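You operate a simulated robot arm through the tools that you are given. There is no shell and no other tool. Be economical: measure what you need, move in short steps, check, and stop when the job is done.

Carry out the task below with a simulated robot arm. There is one attempt and no reset: what you move stays moved.

## Task
Spin the soaked green cloth, then turn the washer off and open it.
Fine: shut the door, set spin, press go once; wait till the door lamp is out.

The check looks at the end state, three seconds after you hand in, the way a careful person would. Anything else that was tipped, shoved, dropped, spilled or broken makes it a failure. Flat cloth is picked up by pressing the open fingertips on it (5 to 10 N) and closing them slowly along it; thin cloth reads only 2 to 8 mm in the jaws.

## Robot
A 7-joint arm with a two-finger parallel gripper, fixed in place. Base frame: the origin is at the foot of the arm, x ahead of it, y to its left, z up. Readings come in m, rad, newtons and seconds.
With the tool pointing down near the work surface it reaches from about 0.1 to 0.7 m from the base axis. Its first joint turns from -2.897 to 2.897 rad. Payload 3.91 kg.
Tool frame: the origin (TCP) lies between the finger pads and is the grasp point; the fingertips stand 0.03 m ahead of it; z points along the fingers, y is the line along which they close. Largest opening 0.11 m; finger width 0.02, thickness 0.01; the body of the gripper, 0.048 by 0.112 m, starts 0.055 m behind the TCP.
Orientation is told as [roll, pitch, yaw] about the base's x, y, z axes, in that order, counted from this pose: with the fingers straight down and closing along the base's y, the tool's x points along the base's -x, its y along +y and its z along -z.

## Interface
- The arm moves only by the tool apply_moves. Its argument "steps" is a list that holds one entry, the list of rows, each a list of 6 numbers: the shift along the tool's x, y, z in m, then the turn, a rotation vector about the tool's x, y, z in rad. In form: [[[dx, dy, dz, wx, wy, wz], ...]]. A call has 1 to 10 rows; each row shifts and turns the commanded pose from where the row before left it, along the tool's axes as they then stand. "gripper" is the gripper command, from -1 (fully open) to 1 (shut), values between in proportion, set as the call begins (left out, the last holds). A row lasts 0.2 s, in which the tool goes at most 0.05 m and 0.15 rad; a call with a longer step from one row to the next is refused whole, and so is a gripper value outside its range. A pose out of reach is approached as far as the arm can. The call stops where the force on the tool passes 40 N (or 10 N more than at its start, if that is more) or the arm is blocked; 0.2 s more then pass. The fingers move at their own pace (about 0.153 m/s each) and stop on an object; they squeeze with about 35 N. The grip force told is the motor's: it shows also when the fingers shut on nothing. Time passes only in rows, and 0.2 s behind the last, so rows that do not move let the fingers close. It gives the time, the measured TCP pose, the force on the tool (base axes), the opening and the grip force at its end, in the units of the frame above (readings bear some noise), and new pictures: "views" is both (left out), scene, wrist or none.
- Cameras (640 x 400 px; columns grow to the right, rows downward): "scene" is fixed at [0.217, 0.4974, 1.1043]; the picture's right is [-0.50, -0.87, 0.00], its down [0.11, -0.06, -0.99] and it looks along [0.86, -0.49, 0.13] (base axes); focal length 214 px, centre (320, 200). "wrist" rides on the gripper at [0.077, 0.007, -0.114] in the tool frame; the picture's right is [-0.09, 1.00, 0.00], its down [-0.80, -0.07, -0.59] and it looks along [-0.59, -0.05, 0.80] (tool axes); focal length 270 px, centre (320, 200). There is no depth. A picture from a camera that has moved, and an enlarged one, comes with that camera's place and axes in the base frame and with its lens. The place of the scene camera against the robot may be out by one fixed shift of up to 0.018 m in any direction.
- move_column(by): slides the trunk up (or, below 0, down) by that many m; the arm rides with it, the base frame stays. It gives what a move gives, with no picture.
- zoom(camera, box): a new picture of the part [left, top, right, bottom] of that camera's present view, enlarged. The clock stands still meanwhile.
- finish_job(): hands the job in; it is judged then, once.

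Go step by step. Nothing tells you positions but the pictures and the camera data: compare them with the known pose of the tool, close in by small moves and look again before you grip or let go. The budget is 120 turns and 200 pictures, counting those below and the enlarged ones. Unless the task says otherwise, let go and move clear before handing in, and close with one line.

The tools are called after ">>>" as a command line: name --argument value ..., lists and objects as JSON in quotes. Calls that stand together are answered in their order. apply_moves: Moves the arm, as the interface text tells. Its arguments: {"type":"object","properties":{"steps":{"type":"array","items":{"type":"array","items":{"type":"array","items":{"type":"number"}}}},"gripper":{"type":"number"},"views":{"type":"string","enum":["both","scene","wrist","none"]}},"required":["steps"]} The other tools are called the same way: move_column (by) slides the trunk up or down; zoom (camera, box) takes an enlarged picture of a part of a camera's view; finish_job () hands the job in.

At the start:

```text
t: 0.0
tcp_pos: [0.3956, 0.3997, 1.0122]
tool_rot: [0.001, -0.001, -0.001]
force: [-0.3, 0.5, -0.2]
finger_gap: 0.1101
finger_force: 0.0
trunk travel left (down, up): [-0.325, 0.285]
```

scene: 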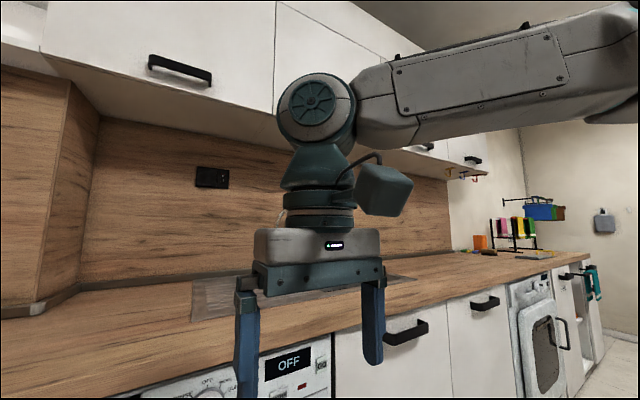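
wrist: 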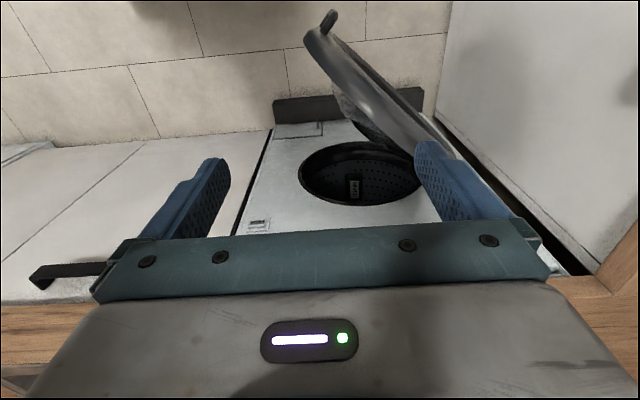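

I see the washer's open door and drum below the counter in the wrist view (which appears upside down), and its panel with an OFF display at the bottom of the scene view. I'll look closer at both.

>>> zoom --camera "scene" --box '[120, 320, 340, 400]'

>>> zoom --camera "wrist" --box '[220, 0, 480, 240]'

>>> zoom --camera "scene" --box '[440, 160, 640, 400]'

```text
2.91 times, centred on (230, 360) of scene
camera zoom: at [0.217, 0.4974, 1.1043], right [-0.5, -0.87, 0.0], down [0.11, -0.06, -0.99], along [0.86, -0.49, 0.13], focal length 624 px, centre (582, -266)
```

zoom: 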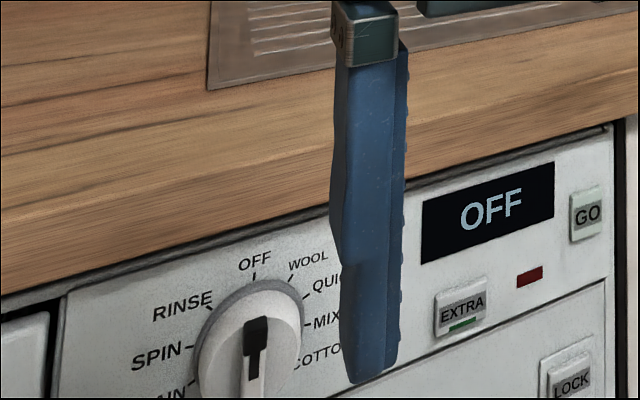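

```text
1.67 times, centred on (350, 120) of wrist
camera zoom: at [0.319, 0.4068, 1.1249], right [0.09, 1.0, 0.0], down [0.8, -0.07, 0.59], along [0.59, -0.05, -0.8], focal length 450 px, centre (270, 333)
```

zoom: 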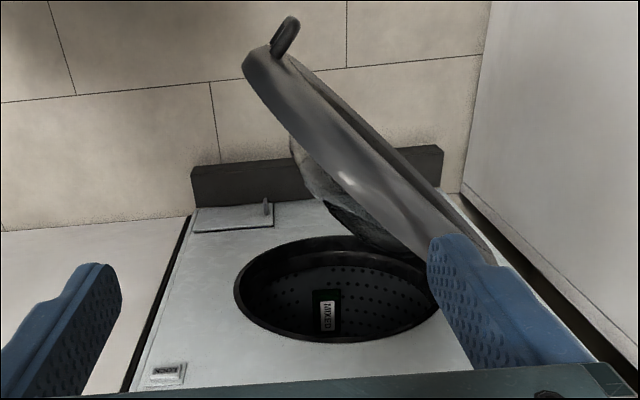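

```text
1.67 times, centred on (540, 280) of scene
camera zoom: at [0.217, 0.4974, 1.1043], right [-0.5, -0.87, 0.0], down [0.11, -0.06, -0.99], along [0.86, -0.49, 0.13], focal length 358 px, centre (-47, 67)
```

zoom: 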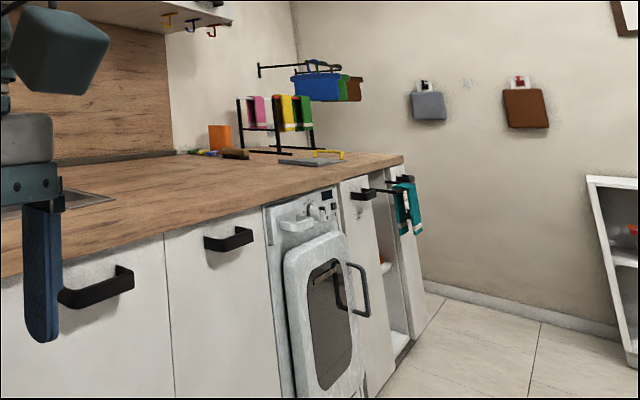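

The front of the washer works out at about x≈0.68, with the panel at z≈0.8 and the drum centred near (0.68, 0.48, 0.53). I'll tilt the wrist camera toward the front for a better look.

>>> apply_moves --steps '[[[0, 0, -0.02, 0, -0.15, 0], [0, 0, -0.02, 0, -0.15, 0], [0, 0, -0.02, 0, -0.15, 0], [0, 0, -0.02, 0, -0.15, 0], [0, 0, -0.02, 0, -0.1, 0]]]' --views "wrist"

>>> move_column --by -0.15

>>> zoom --camera "wrist" --box '[0, 0, 640, 400]'

```text
t: 1.2
tcp_pos: [0.3662, 0.4005, 1.1047]
tool_rot: [0.0, -0.703, 0.002]
force: [0.8, -0.4, 0.5]
finger_gap: 0.1101
finger_force: 0.1
trunk travel left (down, up): [-0.325, 0.285]
camera wrist: at [0.2345, 0.4066, 1.1415], right [0.07, 1.0, 0.06], down [0.23, -0.07, 0.97], along [0.97, -0.05, -0.23], focal length 270 px, centre (320, 200)
```

wrist: 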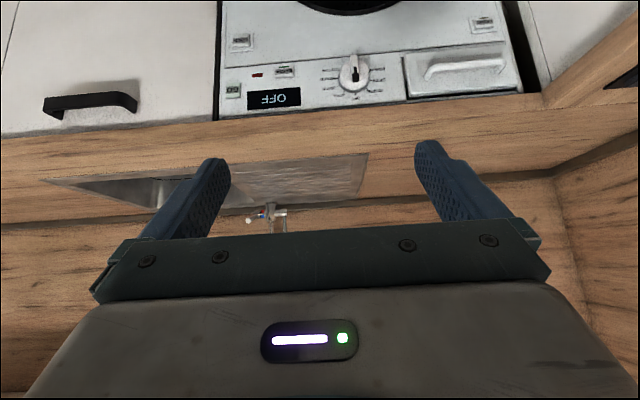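

```text
t: 3.0
tcp_pos: [0.3657, 0.3994, 0.9559]
tool_rot: [0.0, -0.699, 0.0]
force: [0.4, 0.0, -0.5]
finger_gap: 0.11
finger_force: 0.1
trunk travel left (down, up): [-0.175, 0.435]
```

```text
1.00 times, centred on (320, 200) of wrist
camera zoom: at [0.2346, 0.4065, 0.9916], right [0.07, 1.0, 0.06], down [0.23, -0.07, 0.97], along [0.97, -0.05, -0.23], focal length 270 px, centre (320, 200)
```

zoom: 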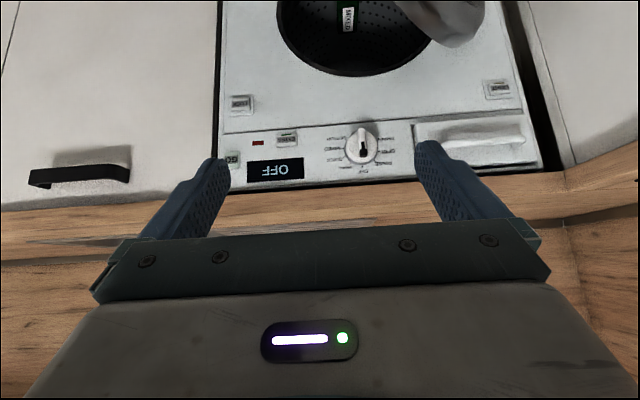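

The panel is now clear in view. I'll zoom on the panel and drum, then lower the trunk more to see inside.

>>> zoom --camera "wrist" --box '[210, 0, 530, 200]'

>>> move_column --by -0.12

>>> zoom --camera "wrist" --box '[180, 0, 500, 200]'

```text
2.00 times, centred on (370, 100) of wrist
camera zoom: at [0.2346, 0.4065, 0.9916], right [0.07, 1.0, 0.06], down [0.23, -0.07, 0.97], along [0.97, -0.05, -0.23], focal length 541 px, centre (220, 400)
```

zoom: 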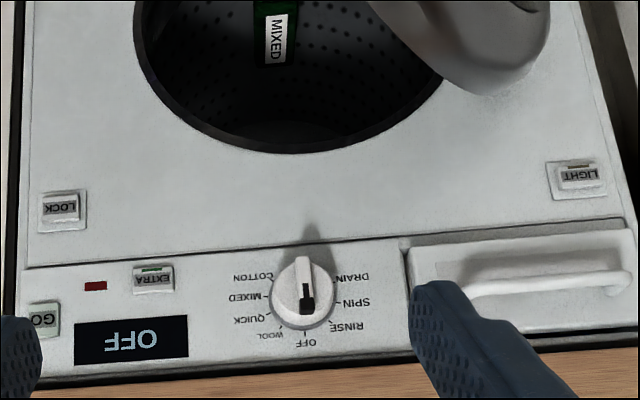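

```text
t: 4.5
tcp_pos: [0.3669, 0.3989, 0.8354]
tool_rot: [0.0, -0.701, 0.0]
force: [0.2, 0.0, -0.2]
finger_gap: 0.1099
finger_force: 0.1
trunk travel left (down, up): [-0.055, 0.555]
```

```text
2.00 times, centred on (340, 100) of wrist
camera zoom: at [0.2346, 0.4065, 0.8716], right [0.07, 1.0, 0.06], down [0.23, -0.07, 0.97], along [0.97, -0.05, -0.23], focal length 541 px, centre (280, 400)
```

zoom: 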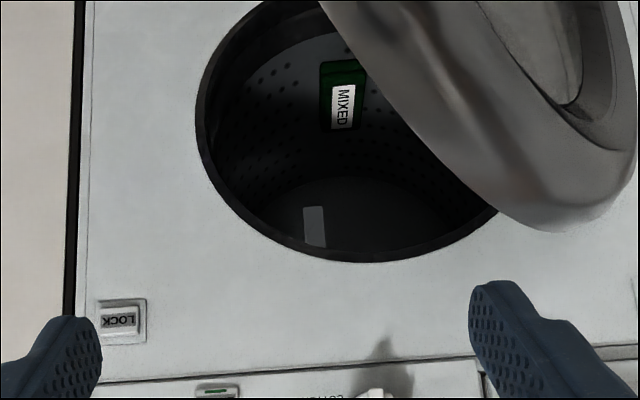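

The green cloth (tag "MIXED") is already in the drum and the dial is at OFF. I'll get a full view of the door before closing it.

>>> apply_moves --steps '[[[0, 0, -0.04, 0, 0.12, 0], [0, 0, -0.04, 0, 0.12, 0], [0, 0, -0.04, 0, 0.12, 0], [0, 0, -0.02, 0, 0.12, 0], [0, 0, 0, 0, 0.12, 0]]]' --gripper 1 --views "wrist"

```text
t: 5.7
tcp_pos: [0.2952, 0.3999, 0.9499]
tool_rot: [-0.006, -0.125, 0.0]
force: [0.1, 0.3, 0.7]
finger_gap: 0.0001
finger_force: 34.8
out of reach, approached as far as the arm can: row 5
trunk travel left (down, up): [-0.055, 0.555]
camera wrist: at [0.2055, 0.408, 1.0523], right [0.09, 1.0, 0.0], down [0.72, -0.07, 0.69], along [0.69, -0.06, -0.72], focal length 270 px, centre (320, 200)
```

wrist: 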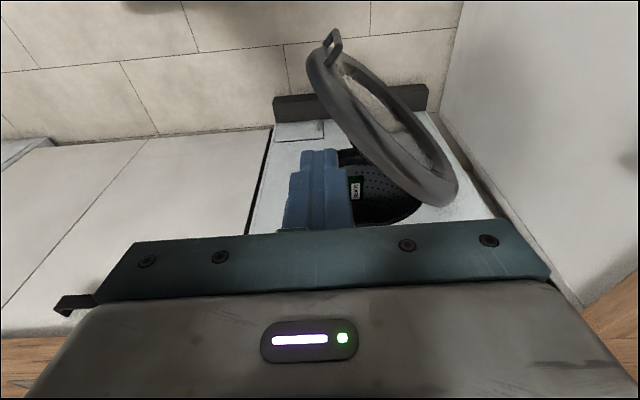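

I triangulate the door handle at about (0.35, 0.42, 0.45), the hinge near y≈0.66, and the door about 50° open. I'll bring the closed fingers round to the outer (left) side of the door, then down.

>>> apply_moves --steps '[[[0, 0.034, 0, 0, -0.115, 0], [0, 0.034, 0, 0, -0.115, 0], [0, 0.034, 0, 0, -0.115, 0], [0, 0.034, 0, 0, -0.115, 0], [0, 0.034, 0, 0, -0.115, 0], [0.0258, 0, 0.0306, 0, 0, 0], [0.0258, 0, 0.0306, 0, 0, 0], [0.0258, 0, 0.0306, 0, 0, 0], [0.0258, 0, 0.0306, 0, 0, 0]]]' --views "both"

```text
t: 7.7
tcp_pos: [0.2814, 0.541, 0.7736]
tool_rot: [-0.002, -0.676, 0.002]
force: [0.0, 0.3, 0.1]
finger_gap: 0.0001
finger_force: 35.0
out of reach, approached as far as the arm can: row 3, 4, 5
trunk travel left (down, up): [-0.055, 0.555]
camera wrist: at [0.1504, 0.5474, 0.8136], right [0.07, 1.0, 0.06], down [0.25, -0.07, 0.96], along [0.96, -0.05, -0.26], focal length 270 px, centre (320, 200)
```

scene: 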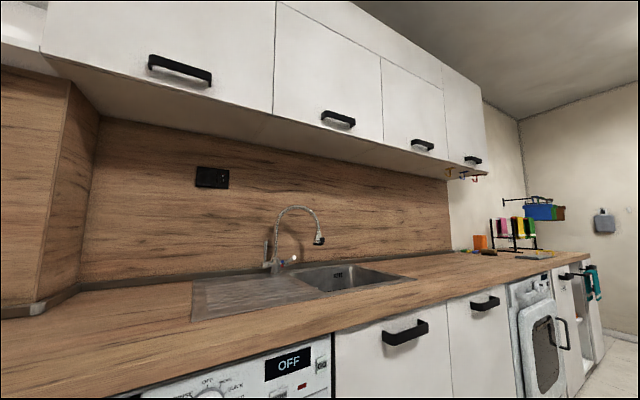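
wrist: 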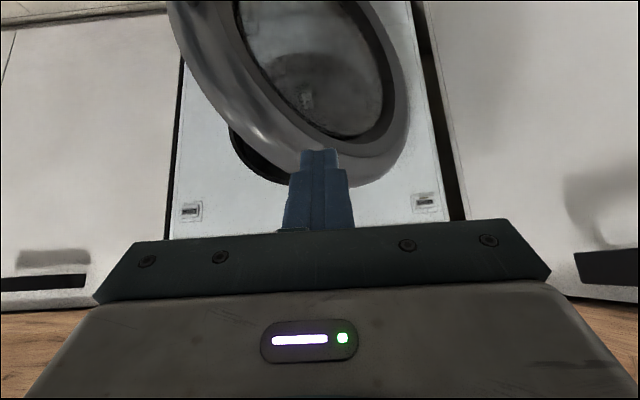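

The gripper is now in front of the door's outer face. I'll go down to about z=0.58.

>>> apply_moves --steps '[[[0.0258, 0, 0.0306, 0, 0, 0], [0.0258, 0, 0.0306, 0, 0, 0], [0.0258, 0, 0.0306, 0, 0, 0], [0.0258, 0, 0.0306, 0, 0, 0], [0.0258, 0, 0.0306, 0, 0, 0], [0, 0, 0, 0, 0, 0]]]' --views "wrist"

```text
t: 9.1
tcp_pos: [0.2755, 0.5394, 0.5736]
tool_rot: [0.001, -0.674, 0.001]
force: [0.5, 0.2, -0.2]
finger_gap: 0.0003
finger_force: 35.6
trunk travel left (down, up): [-0.055, 0.555]
camera wrist: at [0.1448, 0.5471, 0.6126], right [0.07, 1.0, 0.05], down [0.25, -0.07, 0.96], along [0.96, -0.05, -0.26], focal length 270 px, centre (320, 200)
```

wrist: 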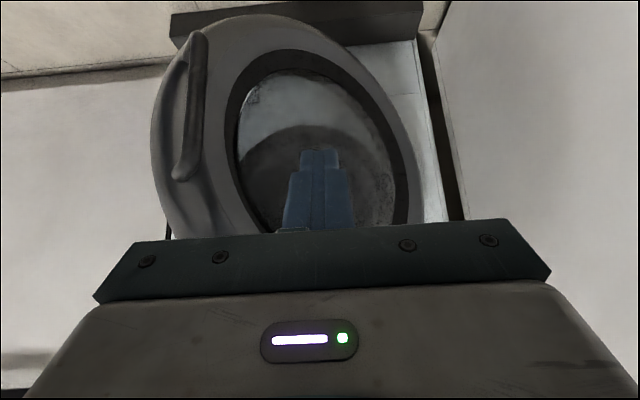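

The handle is a vertical bar on the door's free (right) side. I'll push on the ring near it, moving forward and slightly right.

>>> apply_moves --steps '[[[0.025, -0.02, 0.031, 0, 0, 0], [0, -0.02, 0, 0, 0, 0], [-0.0234, 0, 0.0187, 0, 0, 0], [-0.0234, 0, 0.0187, 0, 0, 0], [-0.0234, -0.006, 0.0187, 0, 0, 0], [-0.0234, -0.012, 0.0187, 0, 0, 0], [-0.0234, -0.012, 0.0187, 0, 0, 0], [-0.0234, -0.012, 0.0187, 0, 0, 0]]]' --views "wrist"

```text
t: 10.8
tcp_pos: [0.4559, 0.4572, 0.5355]
tool_rot: [0.0, -0.675, -0.002]
force: [-0.5, -0.4, 0.3]
finger_gap: 0.0
finger_force: 35.1
trunk travel left (down, up): [-0.055, 0.555]
camera wrist: at [0.3259, 0.4654, 0.5745], right [0.07, 1.0, 0.05], down [0.25, -0.07, 0.96], along [0.96, -0.05, -0.26], focal length 270 px, centre (320, 200)
```

wrist: 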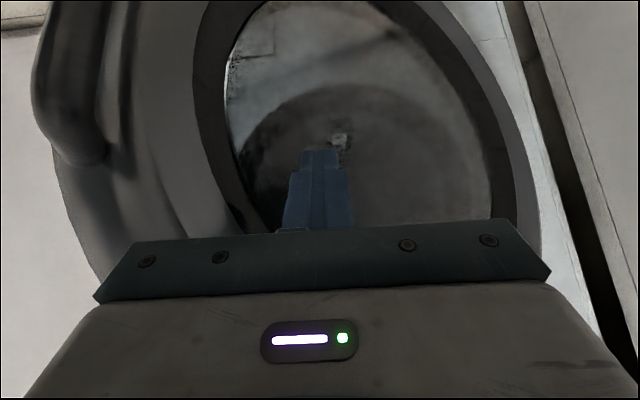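

The door is in front of the fingers, with little force so far. I'll keep pushing forward.

>>> apply_moves --steps '[[[-0.0234, 0, 0.0187, 0, 0, 0], [-0.0234, 0, 0.0187, 0, 0, 0], [-0.0234, 0, 0.0187, 0, 0, 0], [0, 0, 0, 0, 0, 0]]]' --views "wrist"

```text
t: 11.8
tcp_pos: [0.5458, 0.4577, 0.5363]
tool_rot: [0.001, -0.671, 0.001]
force: [0.2, 0.6, -0.7]
finger_gap: 0.0003
finger_force: 34.8
trunk travel left (down, up): [-0.055, 0.555]
camera wrist: at [0.4145, 0.465, 0.575], right [0.07, 1.0, 0.05], down [0.25, -0.07, 0.96], along [0.96, -0.05, -0.26], focal length 270 px, centre (320, 200)
```

wrist: 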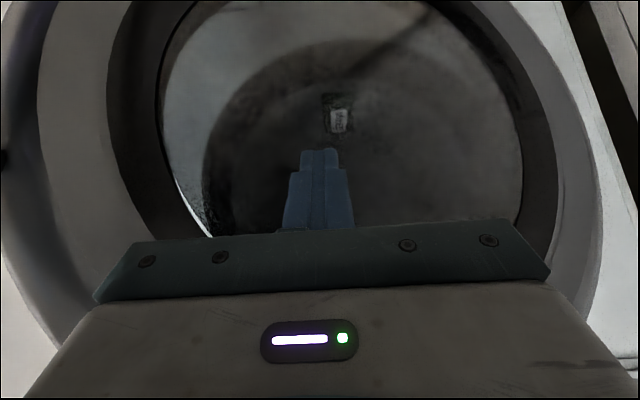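

The door is following. I'll keep pushing gently.

>>> apply_moves --steps '[[[-0.0156, 0, 0.0125, 0, 0, 0], [-0.0156, 0, 0.0125, 0, 0, 0], [-0.0156, 0, 0.0125, 0, 0, 0], [-0.0156, 0, 0.0125, 0, 0, 0], [0, 0, 0, 0, 0, 0]]]' --views "wrist"

```text
t: 13.1
tcp_pos: [0.6266, 0.4574, 0.5341]
tool_rot: [-0.001, -0.674, 0.0]
force: [-0.2, -0.1, -0.2]
finger_gap: 0.0
finger_force: 35.1
trunk travel left (down, up): [-0.055, 0.555]
camera wrist: at [0.4948, 0.4646, 0.5745], right [0.07, 1.0, 0.05], down [0.25, -0.07, 0.96], along [0.96, -0.05, -0.26], focal length 270 px, centre (320, 200)
```

wrist: 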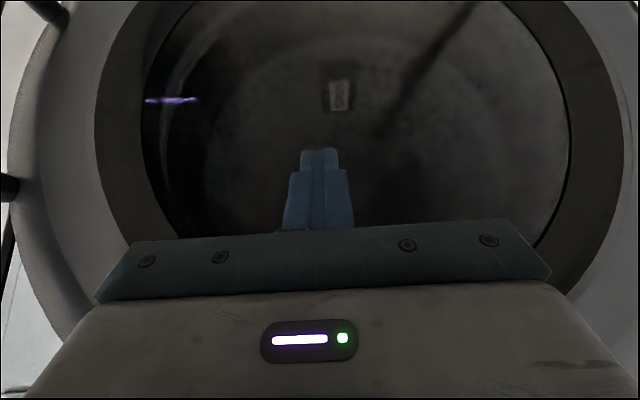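

The door looks almost shut. I'll back off to check it.

>>> apply_moves --steps '[[[0.0312, 0, -0.025, 0, 0, 0], [0.0312, 0, -0.025, 0, 0, 0], [0.0312, 0, -0.025, 0, 0, 0], [0.0312, 0, -0.025, 0, 0, 0], [0.0312, 0, -0.025, 0, 0, 0], [0, -0.03, 0, 0, 0, 0]]]' --views "wrist"

```text
t: 14.4
tcp_pos: [0.4239, 0.4278, 0.5351]
tool_rot: [-0.002, -0.674, -0.002]
force: [-0.3, 0.4, -0.5]
finger_gap: 0.0001
finger_force: 34.7
trunk travel left (down, up): [-0.055, 0.555]
camera wrist: at [0.2943, 0.4348, 0.5743], right [0.07, 1.0, 0.06], down [0.25, -0.07, 0.96], along [0.96, -0.05, -0.26], focal length 270 px, centre (320, 200)
```

wrist: 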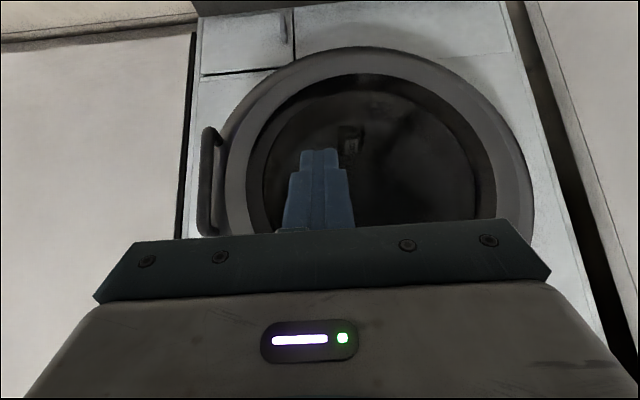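

It's near closed but may not be latched. I'll press the ring beside the handle at y≈0.315.

>>> apply_moves --steps '[[[-0.0094, -0.04, -0.0117, 0, 0, 0], [0, -0.04, 0, 0, 0, 0], [0, -0.033, 0, 0, 0, 0], [-0.0312, 0, 0.025, 0, 0, 0], [-0.0312, 0, 0.025, 0, 0, 0], [-0.0312, 0, 0.025, 0, 0, 0], [-0.0312, 0, 0.025, 0, 0, 0], [-0.0156, 0, 0.0125, 0, 0, 0]]]' --views "wrist"

```text
t: 16.2
tcp_pos: [0.6051, 0.3152, 0.549]
tool_rot: [0.0, -0.676, 0.0]
force: [-0.8, 0.2, -0.7]
finger_gap: 0.0001
finger_force: 35.0
trunk travel left (down, up): [-0.055, 0.555]
camera wrist: at [0.4754, 0.3227, 0.5889], right [0.07, 1.0, 0.05], down [0.25, -0.07, 0.96], along [0.96, -0.05, -0.26], focal length 270 px, centre (320, 200)
```

wrist: 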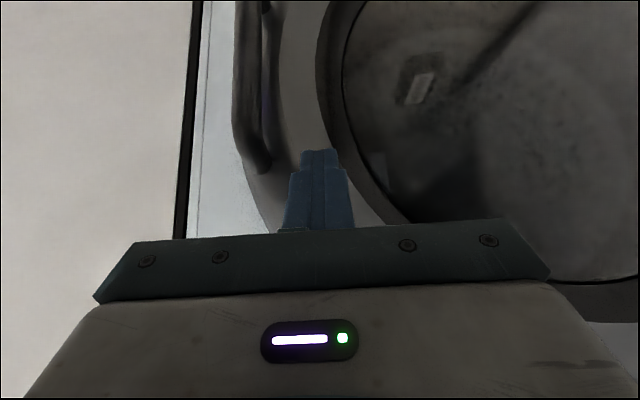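

Not yet touching hard; I'll press a bit further in small rows.

>>> apply_moves --steps '[[[-0.0078, 0, 0.00625, 0, 0, 0], [-0.0078, 0, 0.00625, 0, 0, 0], [-0.0078, 0, 0.00625, 0, 0, 0], [-0.0078, 0, 0.00625, 0, 0, 0], [-0.0078, 0, 0.00625, 0, 0, 0], [-0.0078, 0, 0.00625, 0, 0, 0]]]' --views "wrist"

```text
t: 17.3
tcp_pos: [0.6384, 0.3165, 0.5483]
tool_rot: [-0.004, -0.662, 0.001]
force: [-21.7, -0.4, 7.8]
finger_gap: 0.0
finger_force: 35.1
trunk travel left (down, up): [-0.055, 0.555]
stopped in row 5: the force on the tool passed its limit (the readings are from after the stop); the commanded pose is now the measured one
camera wrist: at [0.5088, 0.3238, 0.5889], right [0.07, 1.0, 0.05], down [0.27, -0.07, 0.96], along [0.96, -0.05, -0.27], focal length 270 px, centre (320, 200)
```

wrist: 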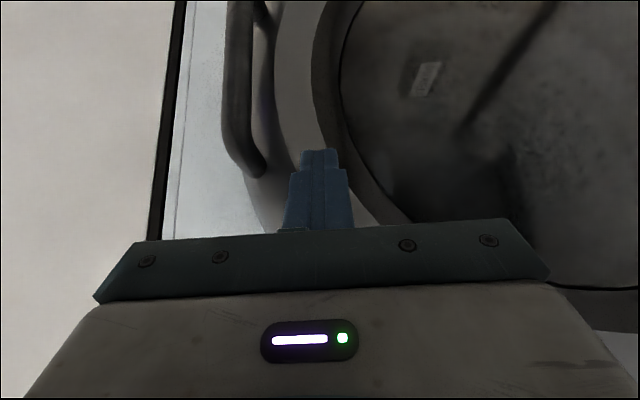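

The door is shut (stopped at 40 N with the ring at x≈0.657). Next I'll back off and rise to look squarely at the panel.

>>> apply_moves --steps '[[[0.0312, 0, -0.025, 0, 0, 0], [0.0312, 0.02, -0.025, 0, 0, 0], [0.0312, 0.02, -0.025, 0, 0, 0], [0.0312, 0.02, -0.025, 0, 0, 0], [0.0312, 0.02, -0.025, 0, 0, 0], [-0.025, 0.02, -0.0312, 0, 0, 0], [-0.025, 0.02, -0.0312, 0, 0, 0], [-0.025, 0.02, -0.0312, 0, 0, 0], [-0.025, 0, -0.0312, 0, 0, 0]]]' --views "none"

>>> apply_moves --steps '[[[0, 0, 0, 0, -0.15, 0], [0, 0, 0, 0, -0.15, 0], [0, 0, 0, 0, -0.15, 0], [0, 0, 0, 0, -0.15, 0], [0, 0, 0, 0, -0.15, 0], [0, 0, 0, 0, -0.15, 0]]]' --gripper -0.2 --views "wrist"

```text
t: 19.3
tcp_pos: [0.4427, 0.4559, 0.7081]
tool_rot: [-0.009, -0.663, -0.002]
force: [-0.5, 0.6, -0.7]
finger_gap: 0.0
finger_force: 35.1
trunk travel left (down, up): [-0.055, 0.555]
```

```text
t: 20.7
tcp_pos: [0.4736, 0.4266, 0.7128]
tool_rot: [0.759, -1.542, -0.83]
force: [0.0, -0.9, 0.1]
finger_gap: 0.0661
finger_force: 0.1
trunk travel left (down, up): [-0.055, 0.555]
camera wrist: at [0.3605, 0.4432, 0.6375], right [0.07, 0.99, 0.11], down [-0.58, -0.05, 0.81], along [0.81, -0.12, 0.57], focal length 270 px, centre (320, 200)
```

wrist: 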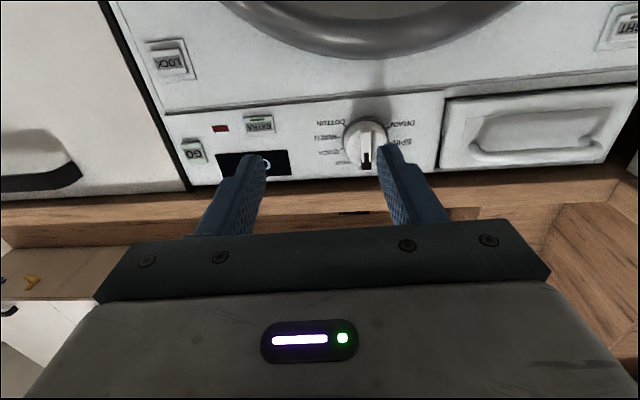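

The dial and buttons are visible. I'll let the arm settle and zoom in on the panel.

>>> apply_moves --steps '[[[0, 0, 0, 0, 0, 0], [0, 0, 0, 0, 0, 0]]]' --views "none"

>>> zoom --camera "wrist" --box '[150, 20, 470, 220]'

```text
t: 21.3
tcp_pos: [0.4741, 0.4268, 0.7127]
tool_rot: [0.674, -1.546, -0.743]
force: [0.4, -0.6, 0.7]
finger_gap: 0.0661
finger_force: 0.0
trunk travel left (down, up): [-0.055, 0.555]
```

```text
2.00 times, centred on (310, 120) of wrist
camera zoom: at [0.36, 0.4438, 0.6363], right [0.07, 0.99, 0.1], down [-0.58, -0.04, 0.81], along [0.81, -0.12, 0.58], focal length 541 px, centre (340, 360)
```

zoom: 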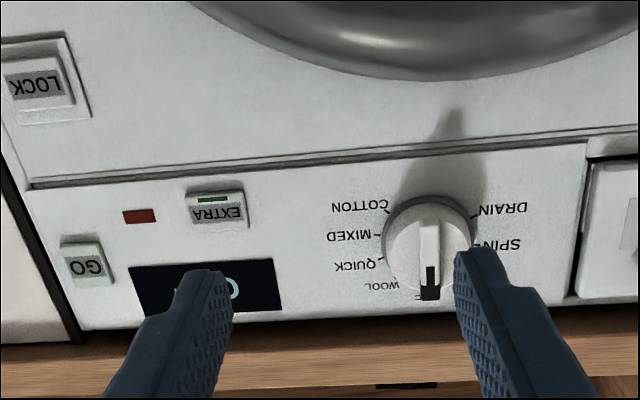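

I estimate the knob bar at (0.69, 0.463, 0.786). I'll line up with it (up about 0.075, left about 0.035), correcting the small yaw.

>>> apply_moves --steps '[[[-0.025, 0.012, 0, -0.035, 0, 0], [-0.025, 0.012, 0, -0.035, 0, 0], [-0.025, 0.012, 0, 0, 0, 0], [0, 0, 0, 0, 0, 0]]]' --gripper 0.2 --views "wrist"

```text
t: 22.3
tcp_pos: [0.4693, 0.4713, 0.7819]
tool_rot: [-1.504, -1.557, 1.516]
force: [-0.1, 0.5, 0.2]
finger_gap: 0.0441
finger_force: 0.0
trunk travel left (down, up): [-0.055, 0.555]
camera wrist: at [0.3561, 0.4767, 0.7032], right [-0.01, 1.0, 0.07], down [-0.59, -0.06, 0.8], along [0.81, -0.04, 0.59], focal length 270 px, centre (320, 200)
```

wrist: 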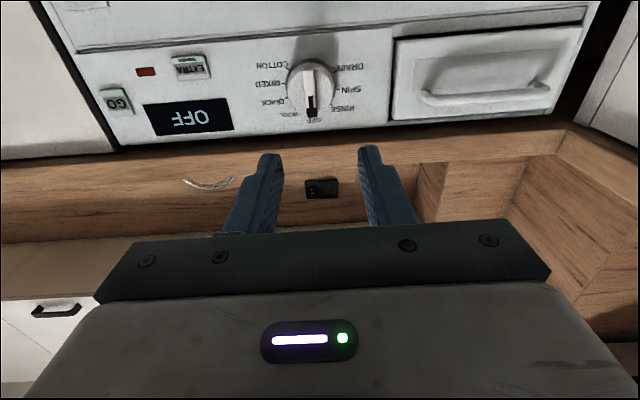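

Aligned well; the knob is slightly right of the TCP line. I'll close in to about 5 cm and look again.

>>> apply_moves --steps '[[[0, -0.009, 0.03, 0, 0, 0], [0, 0, 0.04, 0, 0, 0], [0, 0, 0.04, 0, 0, 0], [0, 0, 0.02, 0, 0, 0], [0, 0, 0, 0, 0, 0]]]' --views "none"

>>> zoom --camera "wrist" --box '[160, 40, 480, 240]'

```text
t: 23.5
tcp_pos: [0.574, 0.4927, 0.7839]
tool_rot: [-0.511, -1.561, 0.578]
force: [0.7, -0.2, 0.3]
finger_gap: 0.0438
finger_force: 0.0
trunk travel left (down, up): [-0.055, 0.555]
```

```text
2.00 times, centred on (320, 140) of wrist
camera zoom: at [0.4593, 0.4918, 0.7048], right [-0.07, 0.99, 0.08], down [-0.58, -0.11, 0.81], along [0.81, 0.01, 0.59], focal length 541 px, centre (320, 320)
```

zoom: 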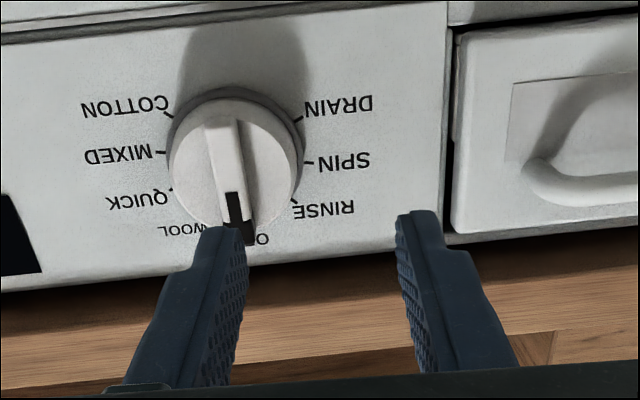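

The arm now sits at its commanded pose, slightly left and yawed. I'll correct that (bar at y≈0.462, z≈0.783) and move closer.

>>> apply_moves --steps '[[[0, -0.015, 0, 0.035, 0, 0], [0, -0.015, 0, 0.032, 0, 0], [0, 0, 0.03, 0, 0, 0], [0, 0, 0.025, 0, 0, 0], [0, 0, 0, 0, 0, 0], [0, 0, 0, 0, 0, 0]]]' --views "wrist"

```text
t: 24.9
tcp_pos: [0.6314, 0.4618, 0.7813]
tool_rot: [-0.537, -1.562, 0.537]
force: [-0.1, 0.1, -0.7]
finger_gap: 0.0441
finger_force: 0.1
trunk travel left (down, up): [-0.055, 0.555]
camera wrist: at [0.5162, 0.4698, 0.7041], right [0.0, 1.0, 0.08], down [-0.59, -0.07, 0.81], along [0.81, -0.05, 0.59], focal length 270 px, centre (320, 200)
```

wrist: 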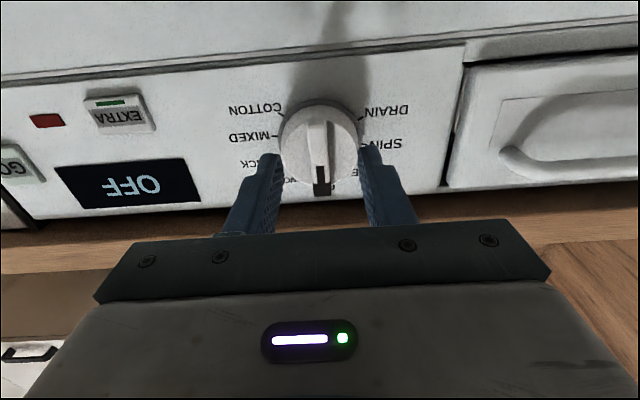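

Well centred. I'll advance in small steps onto the knob's bar.

>>> apply_moves --steps '[[[0, 0, 0.008, 0, 0, 0], [0, 0, 0.007, 0, 0, 0], [0, 0, 0.005, 0, 0, 0], [0, 0, 0, 0, 0, 0]]]' --views "wrist"

>>> zoom --camera "wrist" --box '[220, 70, 420, 200]'

```text
t: 25.9
tcp_pos: [0.65, 0.4629, 0.7822]
tool_rot: [-0.522, -1.562, 0.519]
force: [1.2, 0.3, -0.5]
finger_gap: 0.0442
finger_force: 0.1
trunk travel left (down, up): [-0.055, 0.555]
camera wrist: at [0.5364, 0.4693, 0.7038], right [0.0, 1.0, 0.08], down [-0.59, -0.07, 0.81], along [0.81, -0.05, 0.59], focal length 270 px, centre (320, 200)
```

wrist: 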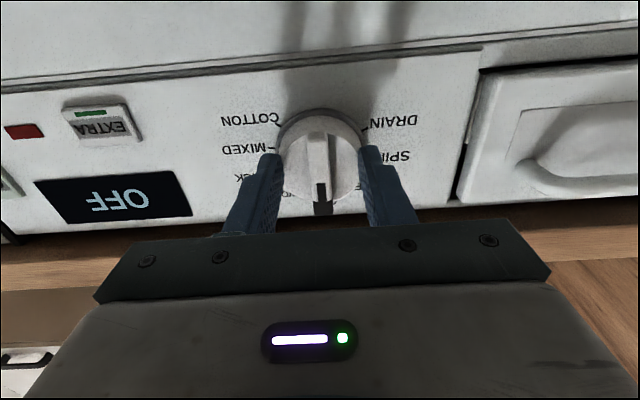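

```text
3.08 times, centred on (320, 135) of wrist
camera zoom: at [0.5364, 0.4693, 0.7038], right [0.0, 1.0, 0.08], down [-0.59, -0.07, 0.81], along [0.81, -0.05, 0.59], focal length 832 px, centre (320, 400)
```

zoom: 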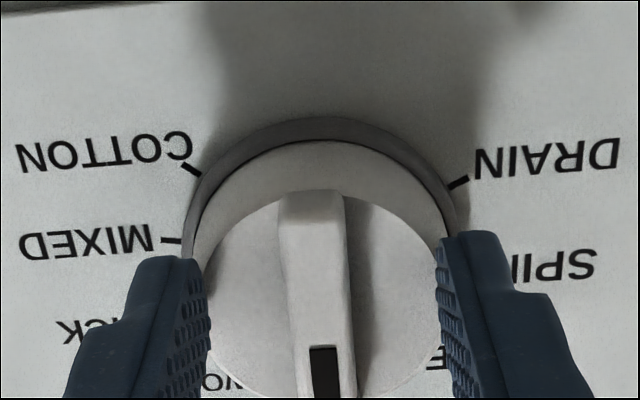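

The fingertips straddle the bar. I'll close on it.

>>> apply_moves --steps '[[[0, 0, 0, 0, 0, 0], [0, 0, 0, 0, 0, 0], [0, 0, 0, 0, 0, 0]]]' --gripper 1 --views "none"

>>> zoom --camera "wrist" --box '[220, 70, 420, 200]'

```text
t: 26.7
tcp_pos: [0.6508, 0.4619, 0.7812]
tool_rot: [-0.511, -1.562, 0.509]
force: [-0.6, -2.5, -0.9]
finger_gap: 0.0118
finger_force: 44.9
trunk travel left (down, up): [-0.055, 0.555]
```

```text
3.08 times, centred on (320, 135) of wrist
camera zoom: at [0.5364, 0.469, 0.7039], right [0.0, 1.0, 0.08], down [-0.59, -0.07, 0.81], along [0.81, -0.05, 0.59], focal length 832 px, centre (320, 400)
```

zoom: 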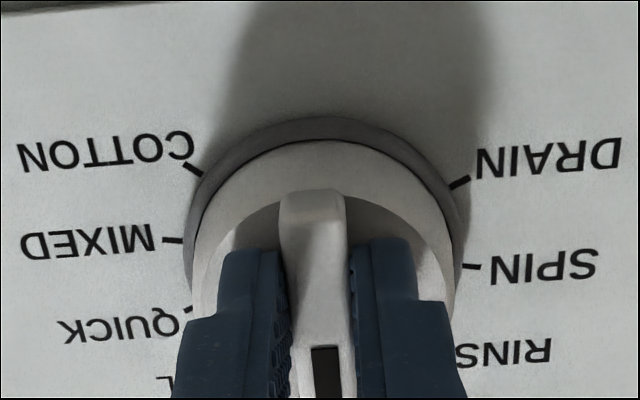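

The bar is gripped (11.8 mm). I'll turn it counter-clockwise about 0.6 rad first, to test the direction.

>>> apply_moves --steps '[[[0, 0, 0, 0, 0, -0.12], [0, 0, 0, 0, 0, -0.12], [0, 0, 0, 0, 0, -0.12], [0, 0, 0, 0, 0, -0.12], [0, 0, 0, 0, 0, -0.12], [0, 0, 0, 0, 0, 0]]]' --views "both"

```text
t: 28.1
tcp_pos: [0.6502, 0.4581, 0.7842]
tool_rot: [-1.557, -0.966, 1.553]
force: [-15.0, -28.3, -6.2]
finger_gap: 0.0119
finger_force: 44.9
trunk travel left (down, up): [-0.055, 0.555]
camera wrist: at [0.5362, 0.4211, 0.715], right [0.0, 0.87, -0.49], down [-0.59, 0.4, 0.7], along [0.81, 0.29, 0.51], focal length 270 px, centre (320, 200)
```

scene: 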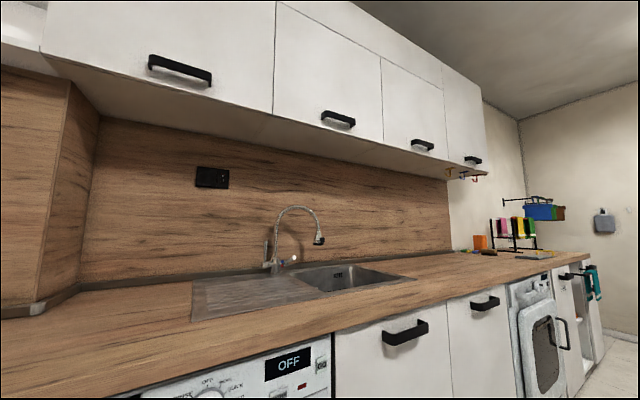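
wrist: 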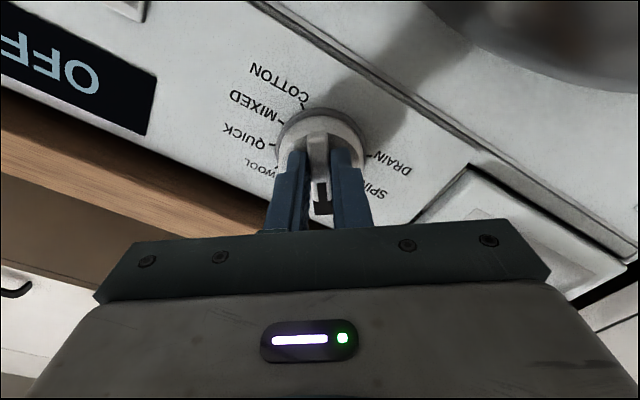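

The knob is turning but with a side force of 28 N, so the knob axis is slightly to the right of my turning axis. I'll shift the tool about 5 mm to relieve it and continue.

>>> apply_moves --steps '[[[0.001, -0.0024, -0.0005, 0, 0, 0], [0.001, -0.0023, -0.0005, 0, 0, 0], [0, 0, 0, 0, 0, 0]]]' --views "none"

```text
t: 28.9
tcp_pos: [0.6511, 0.4565, 0.7821]
tool_rot: [-1.555, -0.965, 1.565]
force: [30.5, 1.4, 7.1]
finger_gap: 0.012
finger_force: 45.0
trunk travel left (down, up): [-0.055, 0.555]
```

>>> apply_moves --steps '[[[0, 0, 0.0006, 0, 0, -0.1], [0, 0, 0, 0, 0, -0.1], [0, 0, 0, 0, 0, -0.1], [0, 0, 0, 0, 0, 0]]]' --views "scene"

```text
t: 29.9
tcp_pos: [0.65, 0.4555, 0.7841]
tool_rot: [-1.563, -0.665, 1.566]
force: [33.2, 6.0, 22.1]
finger_gap: 0.0118
finger_force: 45.3
trunk travel left (down, up): [-0.055, 0.555]
```

scene: 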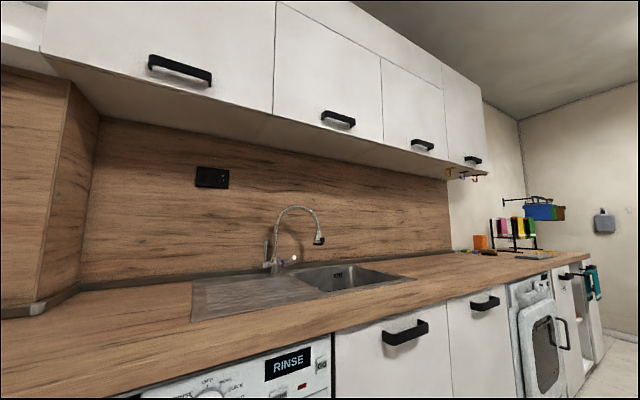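

The display shows RINSE. I'll ease the forces and turn on toward SPIN.

>>> apply_moves --steps '[[[-0.0009, -0.0012, 0.0008, 0, 0, -0.1], [0, 0, 0, 0, 0, -0.1], [0, 0, 0, 0, 0, -0.1], [0, 0, 0, 0, 0, -0.05], [0, 0, 0, 0, 0, 0]]]' --views "both"

```text
t: 31.1
tcp_pos: [0.6499, 0.4535, 0.787]
tool_rot: [-1.565, -0.317, 1.566]
force: [10.2, -5.3, 18.6]
finger_gap: 0.0118
finger_force: 45.0
trunk travel left (down, up): [-0.055, 0.555]
camera wrist: at [0.5364, 0.3847, 0.7553], right [0.0, 0.39, -0.92], down [-0.59, 0.74, 0.32], along [0.81, 0.54, 0.23], focal length 270 px, centre (320, 200)
```

scene: 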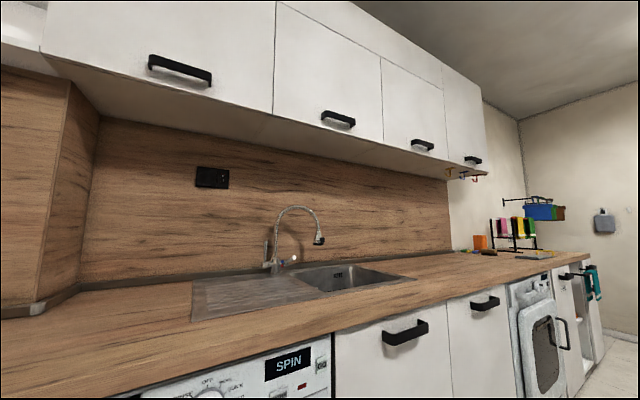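
wrist: 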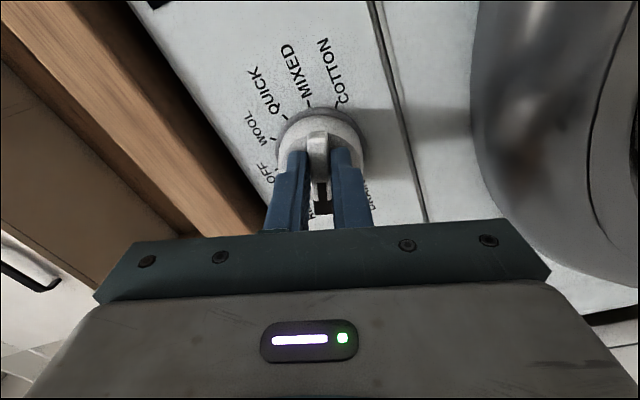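

The display reads SPIN. I'll release the knob and back straight off.

>>> apply_moves --steps '[[[0, 0, 0, 0, 0, 0], [0, 0, 0, 0, 0, 0], [0, 0, -0.02, 0, 0, 0], [0, 0, -0.04, 0, 0, 0], [0, 0, -0.04, 0, 0, 0], [0, 0, -0.04, 0, 0, 0], [0, 0, 0, 0, 0, 0]]]' --gripper 0.3 --views "both"

```text
t: 32.7
tcp_pos: [0.5105, 0.4562, 0.7858]
tool_rot: [-1.563, -0.317, 1.567]
force: [0.2, 0.8, -0.4]
finger_gap: 0.0387
finger_force: 0.1
trunk travel left (down, up): [-0.055, 0.555]
camera wrist: at [0.3958, 0.3859, 0.754], right [-0.01, 0.39, -0.92], down [-0.59, 0.74, 0.32], along [0.81, 0.55, 0.23], focal length 270 px, centre (320, 200)
```

scene: 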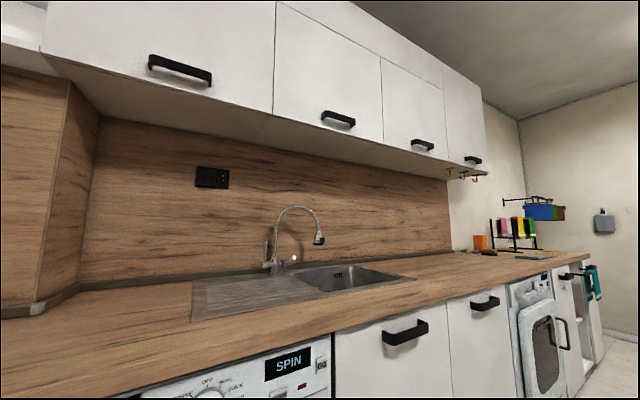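
wrist: 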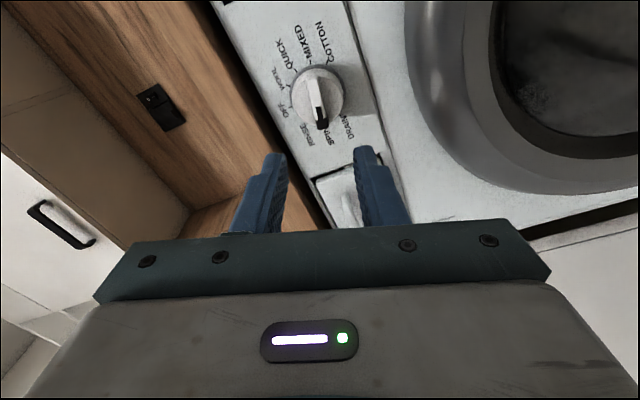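

Dial is at SPIN. GO triangulates to about (0.70, 0.221, 0.787). I'll turn the wrist back, shut the fingers and go in front of it.

>>> apply_moves --steps '[[[0, 0, -0.01, 0, 0, 0.139], [0, 0, -0.01, 0, 0, 0.139], [0, 0, 0, 0, 0, 0.139], [0, 0, 0, 0, 0, 0.139], [0, 0, 0, 0, 0, 0.139], [0, 0, 0, 0, 0, 0.139], [0, 0, 0, 0, 0, 0.139], [0, 0, 0, 0, 0, 0.139], [0, 0, 0, 0, 0, 0.139]]]' --gripper 1 --views "none"

>>> apply_moves --steps '[[[0, -0.047, 0, 0, 0, 0], [0, -0.047, 0, 0, 0, 0], [0, -0.047, 0, 0, 0, 0], [0, -0.047, 0, 0, 0, 0], [0, -0.045, 0, 0, 0, 0], [0, 0, 0, 0, 0, 0], [0, 0, 0, 0, 0, 0]]]' --views "wrist"

```text
t: 34.7
tcp_pos: [0.4899, 0.4554, 0.7854]
tool_rot: [-0.242, -1.563, 0.243]
force: [0.5, -0.3, -0.2]
finger_gap: 0.0
finger_force: 35.0
trunk travel left (down, up): [-0.055, 0.555]
```

```text
t: 36.3
tcp_pos: [0.5048, 0.1895, 0.7869]
tool_rot: [-1.45, -1.554, 1.37]
force: [-0.2, 0.6, 0.8]
finger_gap: 0.0002
finger_force: 35.1
trunk travel left (down, up): [-0.055, 0.555]
camera wrist: at [0.3925, 0.2057, 0.7084], right [0.08, 0.99, 0.07], down [-0.6, -0.01, 0.8], along [0.8, -0.11, 0.59], focal length 270 px, centre (320, 200)
```

wrist: 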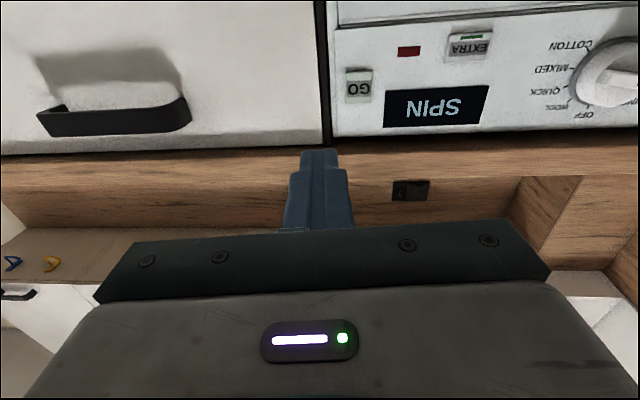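

The arm drifted slightly off command (as before, it settles on the next move). I'll advance toward GO (y≈0.218, z≈0.786) and recheck.

>>> apply_moves --steps '[[[0, -0.002, 0.03, 0, 0, 0], [0, -0.001, 0.03, 0, 0, 0], [0, 0, 0.03, 0, 0, 0], [0, 0, 0.03, 0, 0, 0], [0, 0, 0, 0, 0, 0], [0, 0, 0, 0, 0, 0]]]' --views "wrist"

```text
t: 37.7
tcp_pos: [0.612, 0.2205, 0.7853]
tool_rot: [-0.498, -1.562, 0.498]
force: [0.0, 0.8, 0.7]
finger_gap: 0.0001
finger_force: 34.5
trunk travel left (down, up): [-0.055, 0.555]
camera wrist: at [0.4969, 0.2276, 0.7076], right [0.0, 1.0, 0.08], down [-0.59, -0.07, 0.81], along [0.81, -0.05, 0.59], focal length 270 px, centre (320, 200)
```

wrist: 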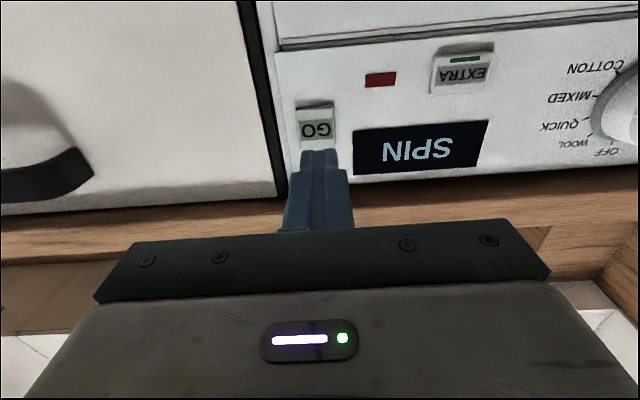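

Aligned with GO to within a few mm. I'll move to just in front of it.

>>> apply_moves --steps '[[[0.003, -0.002, 0.01, 0, 0, 0], [0, 0, 0.015, 0, 0, 0], [0, 0, 0.01, 0, 0, 0], [0, 0, 0, 0, 0, 0]]]' --views "wrist"

```text
t: 38.7
tcp_pos: [0.6454, 0.2177, 0.7831]
tool_rot: [-0.54, -1.563, 0.54]
force: [-0.4, -0.5, 0.0]
finger_gap: 0.0002
finger_force: 35.2
trunk travel left (down, up): [-0.055, 0.555]
camera wrist: at [0.5318, 0.2254, 0.7048], right [0.0, 1.0, 0.08], down [-0.59, -0.07, 0.81], along [0.81, -0.05, 0.59], focal length 270 px, centre (320, 200)
```

wrist: 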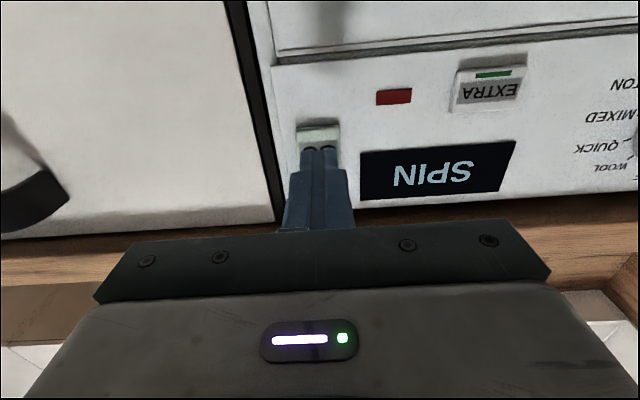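

>>> apply_moves --steps '[[[0, 0, 0.004, 0, 0, 0], [0, 0, 0.004, 0, 0, 0], [0, 0, 0.004, 0, 0, 0]]]' --views "wrist"

```text
t: 39.5
tcp_pos: [0.6567, 0.2192, 0.782]
tool_rot: [-0.531, -1.561, 0.534]
force: [-0.6, 0.7, 0.0]
finger_gap: 0.0
finger_force: 35.4
trunk travel left (down, up): [-0.055, 0.555]
camera wrist: at [0.5432, 0.2259, 0.7048], right [0.0, 1.0, 0.08], down [-0.59, -0.07, 0.81], along [0.81, -0.05, 0.59], focal length 270 px, centre (320, 200)
```

wrist: 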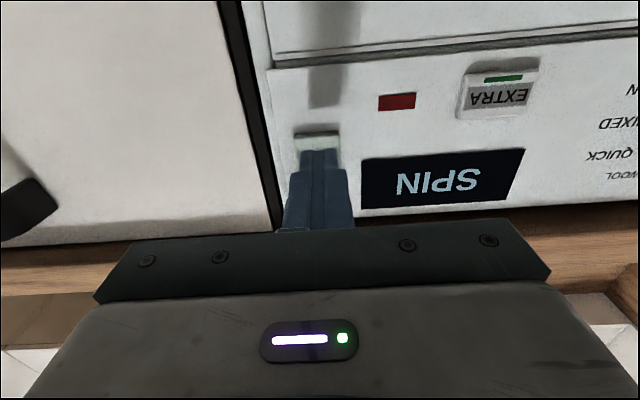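

>>> apply_moves --steps '[[[0, 0, 0.003, 0, 0, 0], [0, 0, 0.003, 0, 0, 0], [0, 0, 0.002, 0, 0, 0]]]' --views "wrist"

```text
t: 40.3
tcp_pos: [0.6651, 0.2192, 0.7821]
tool_rot: [-0.537, -1.562, 0.538]
force: [-0.6, 0.0, 0.4]
finger_gap: 0.0
finger_force: 34.9
trunk travel left (down, up): [-0.055, 0.555]
camera wrist: at [0.5513, 0.2255, 0.7046], right [0.0, 1.0, 0.08], down [-0.59, -0.07, 0.81], along [0.81, -0.05, 0.59], focal length 270 px, centre (320, 200)
```

wrist: 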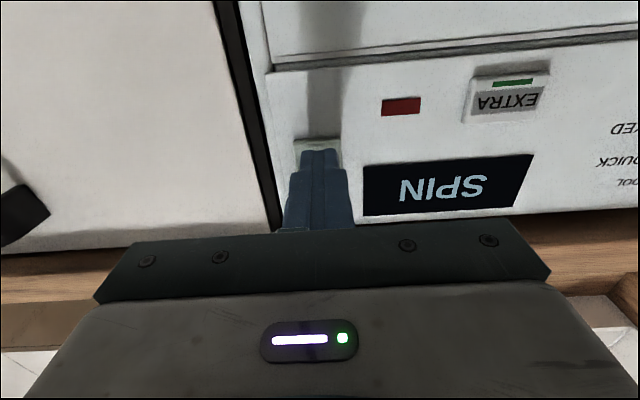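

>>> apply_moves --steps '[[[0, 0, 0.003, 0, 0, 0], [0, 0, 0.003, 0, 0, 0]]]' --views "wrist"

```text
t: 40.9
tcp_pos: [0.6714, 0.2193, 0.7825]
tool_rot: [-0.438, -1.561, 0.438]
force: [-0.1, -0.5, 0.2]
finger_gap: 0.0002
finger_force: 35.5
trunk travel left (down, up): [-0.055, 0.555]
camera wrist: at [0.557, 0.2255, 0.7047], right [0.0, 1.0, 0.08], down [-0.59, -0.07, 0.81], along [0.81, -0.05, 0.59], focal length 270 px, centre (320, 200)
```

wrist: 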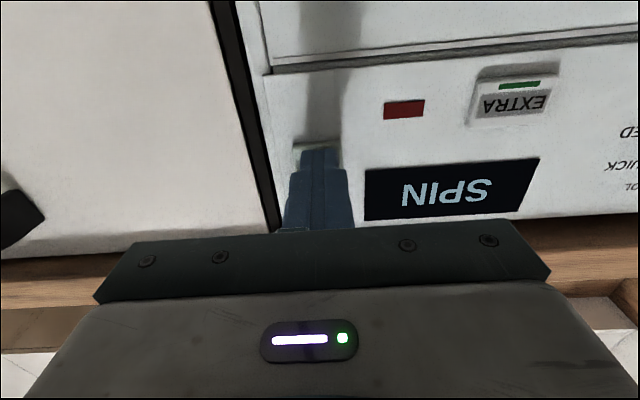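

>>> apply_moves --steps '[[[0, 0, 0.003, 0, 0, 0], [0, 0, 0.003, 0, 0, 0]]]' --views "wrist"

```text
t: 41.5
tcp_pos: [0.677, 0.2179, 0.7828]
tool_rot: [-0.494, -1.561, 0.494]
force: [-16.3, -4.2, -1.8]
finger_gap: 0.0
finger_force: 35.2
trunk travel left (down, up): [-0.055, 0.555]
camera wrist: at [0.5619, 0.2255, 0.7047], right [0.0, 1.0, 0.08], down [-0.59, -0.07, 0.81], along [0.81, -0.05, 0.59], focal length 270 px, centre (320, 200)
```

wrist: 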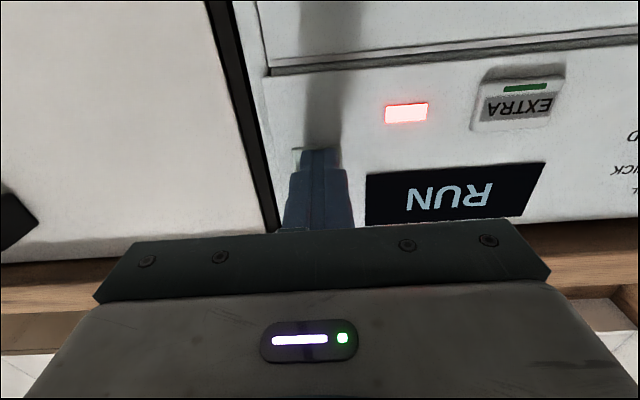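

The display now reads RUN and the door lamp is lit. I'll back off and wait.

>>> apply_moves --steps '[[[0, 0, -0.03, 0, 0, 0], [0, 0, -0.04, 0, 0, 0], [0, 0, -0.04, 0, 0, 0], [0, 0, -0.03, 0, 0, 0], [0, 0.045, 0, 0, 0, 0], [0, 0.045, 0, 0, 0, 0], [0, 0.045, 0, 0, 0, 0], [0, 0.045, 0, 0, 0, 0], [0, 0.045, 0, 0, 0, 0], [0, 0.01, 0, 0, 0, 0]]]' --views "none"

>>> apply_moves --steps '[[[0, 0, 0, 0, 0, 0], [0, 0, 0, 0, 0, 0], [0, 0, 0, 0, 0, 0], [0, 0, 0, 0, 0, 0], [0, 0, 0, 0, 0, 0], [0, 0, 0, 0, 0, 0], [0, 0, 0, 0, 0, 0], [0, 0, 0, 0, 0, 0], [0, 0, 0, 0, 0, 0], [0, 0, 0, 0, 0, 0]]]' --gripper 0.2 --views "wrist"

```text
t: 43.7
tcp_pos: [0.5391, 0.4535, 0.7812]
tool_rot: [-0.413, -1.562, 0.413]
force: [0.2, 0.6, 0.6]
finger_gap: 0.0
finger_force: 35.0
trunk travel left (down, up): [-0.055, 0.555]
```

```text
t: 45.9
tcp_pos: [0.5384, 0.453, 0.783]
tool_rot: [-0.522, -1.562, 0.524]
force: [-0.5, 0.1, 0.0]
finger_gap: 0.0439
finger_force: 0.1
trunk travel left (down, up): [-0.055, 0.555]
camera wrist: at [0.4246, 0.4605, 0.7046], right [0.0, 1.0, 0.08], down [-0.59, -0.07, 0.81], along [0.81, -0.05, 0.59], focal length 270 px, centre (320, 200)
```

wrist: 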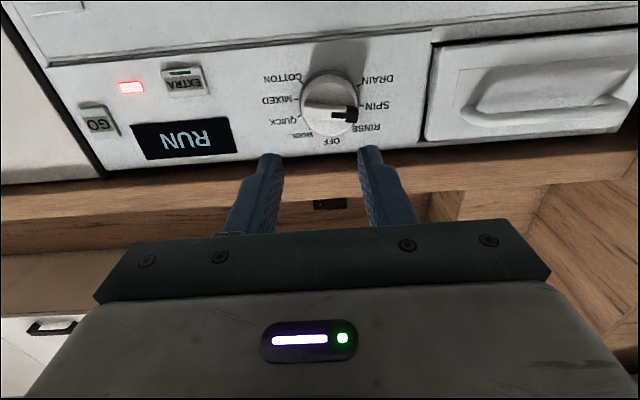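

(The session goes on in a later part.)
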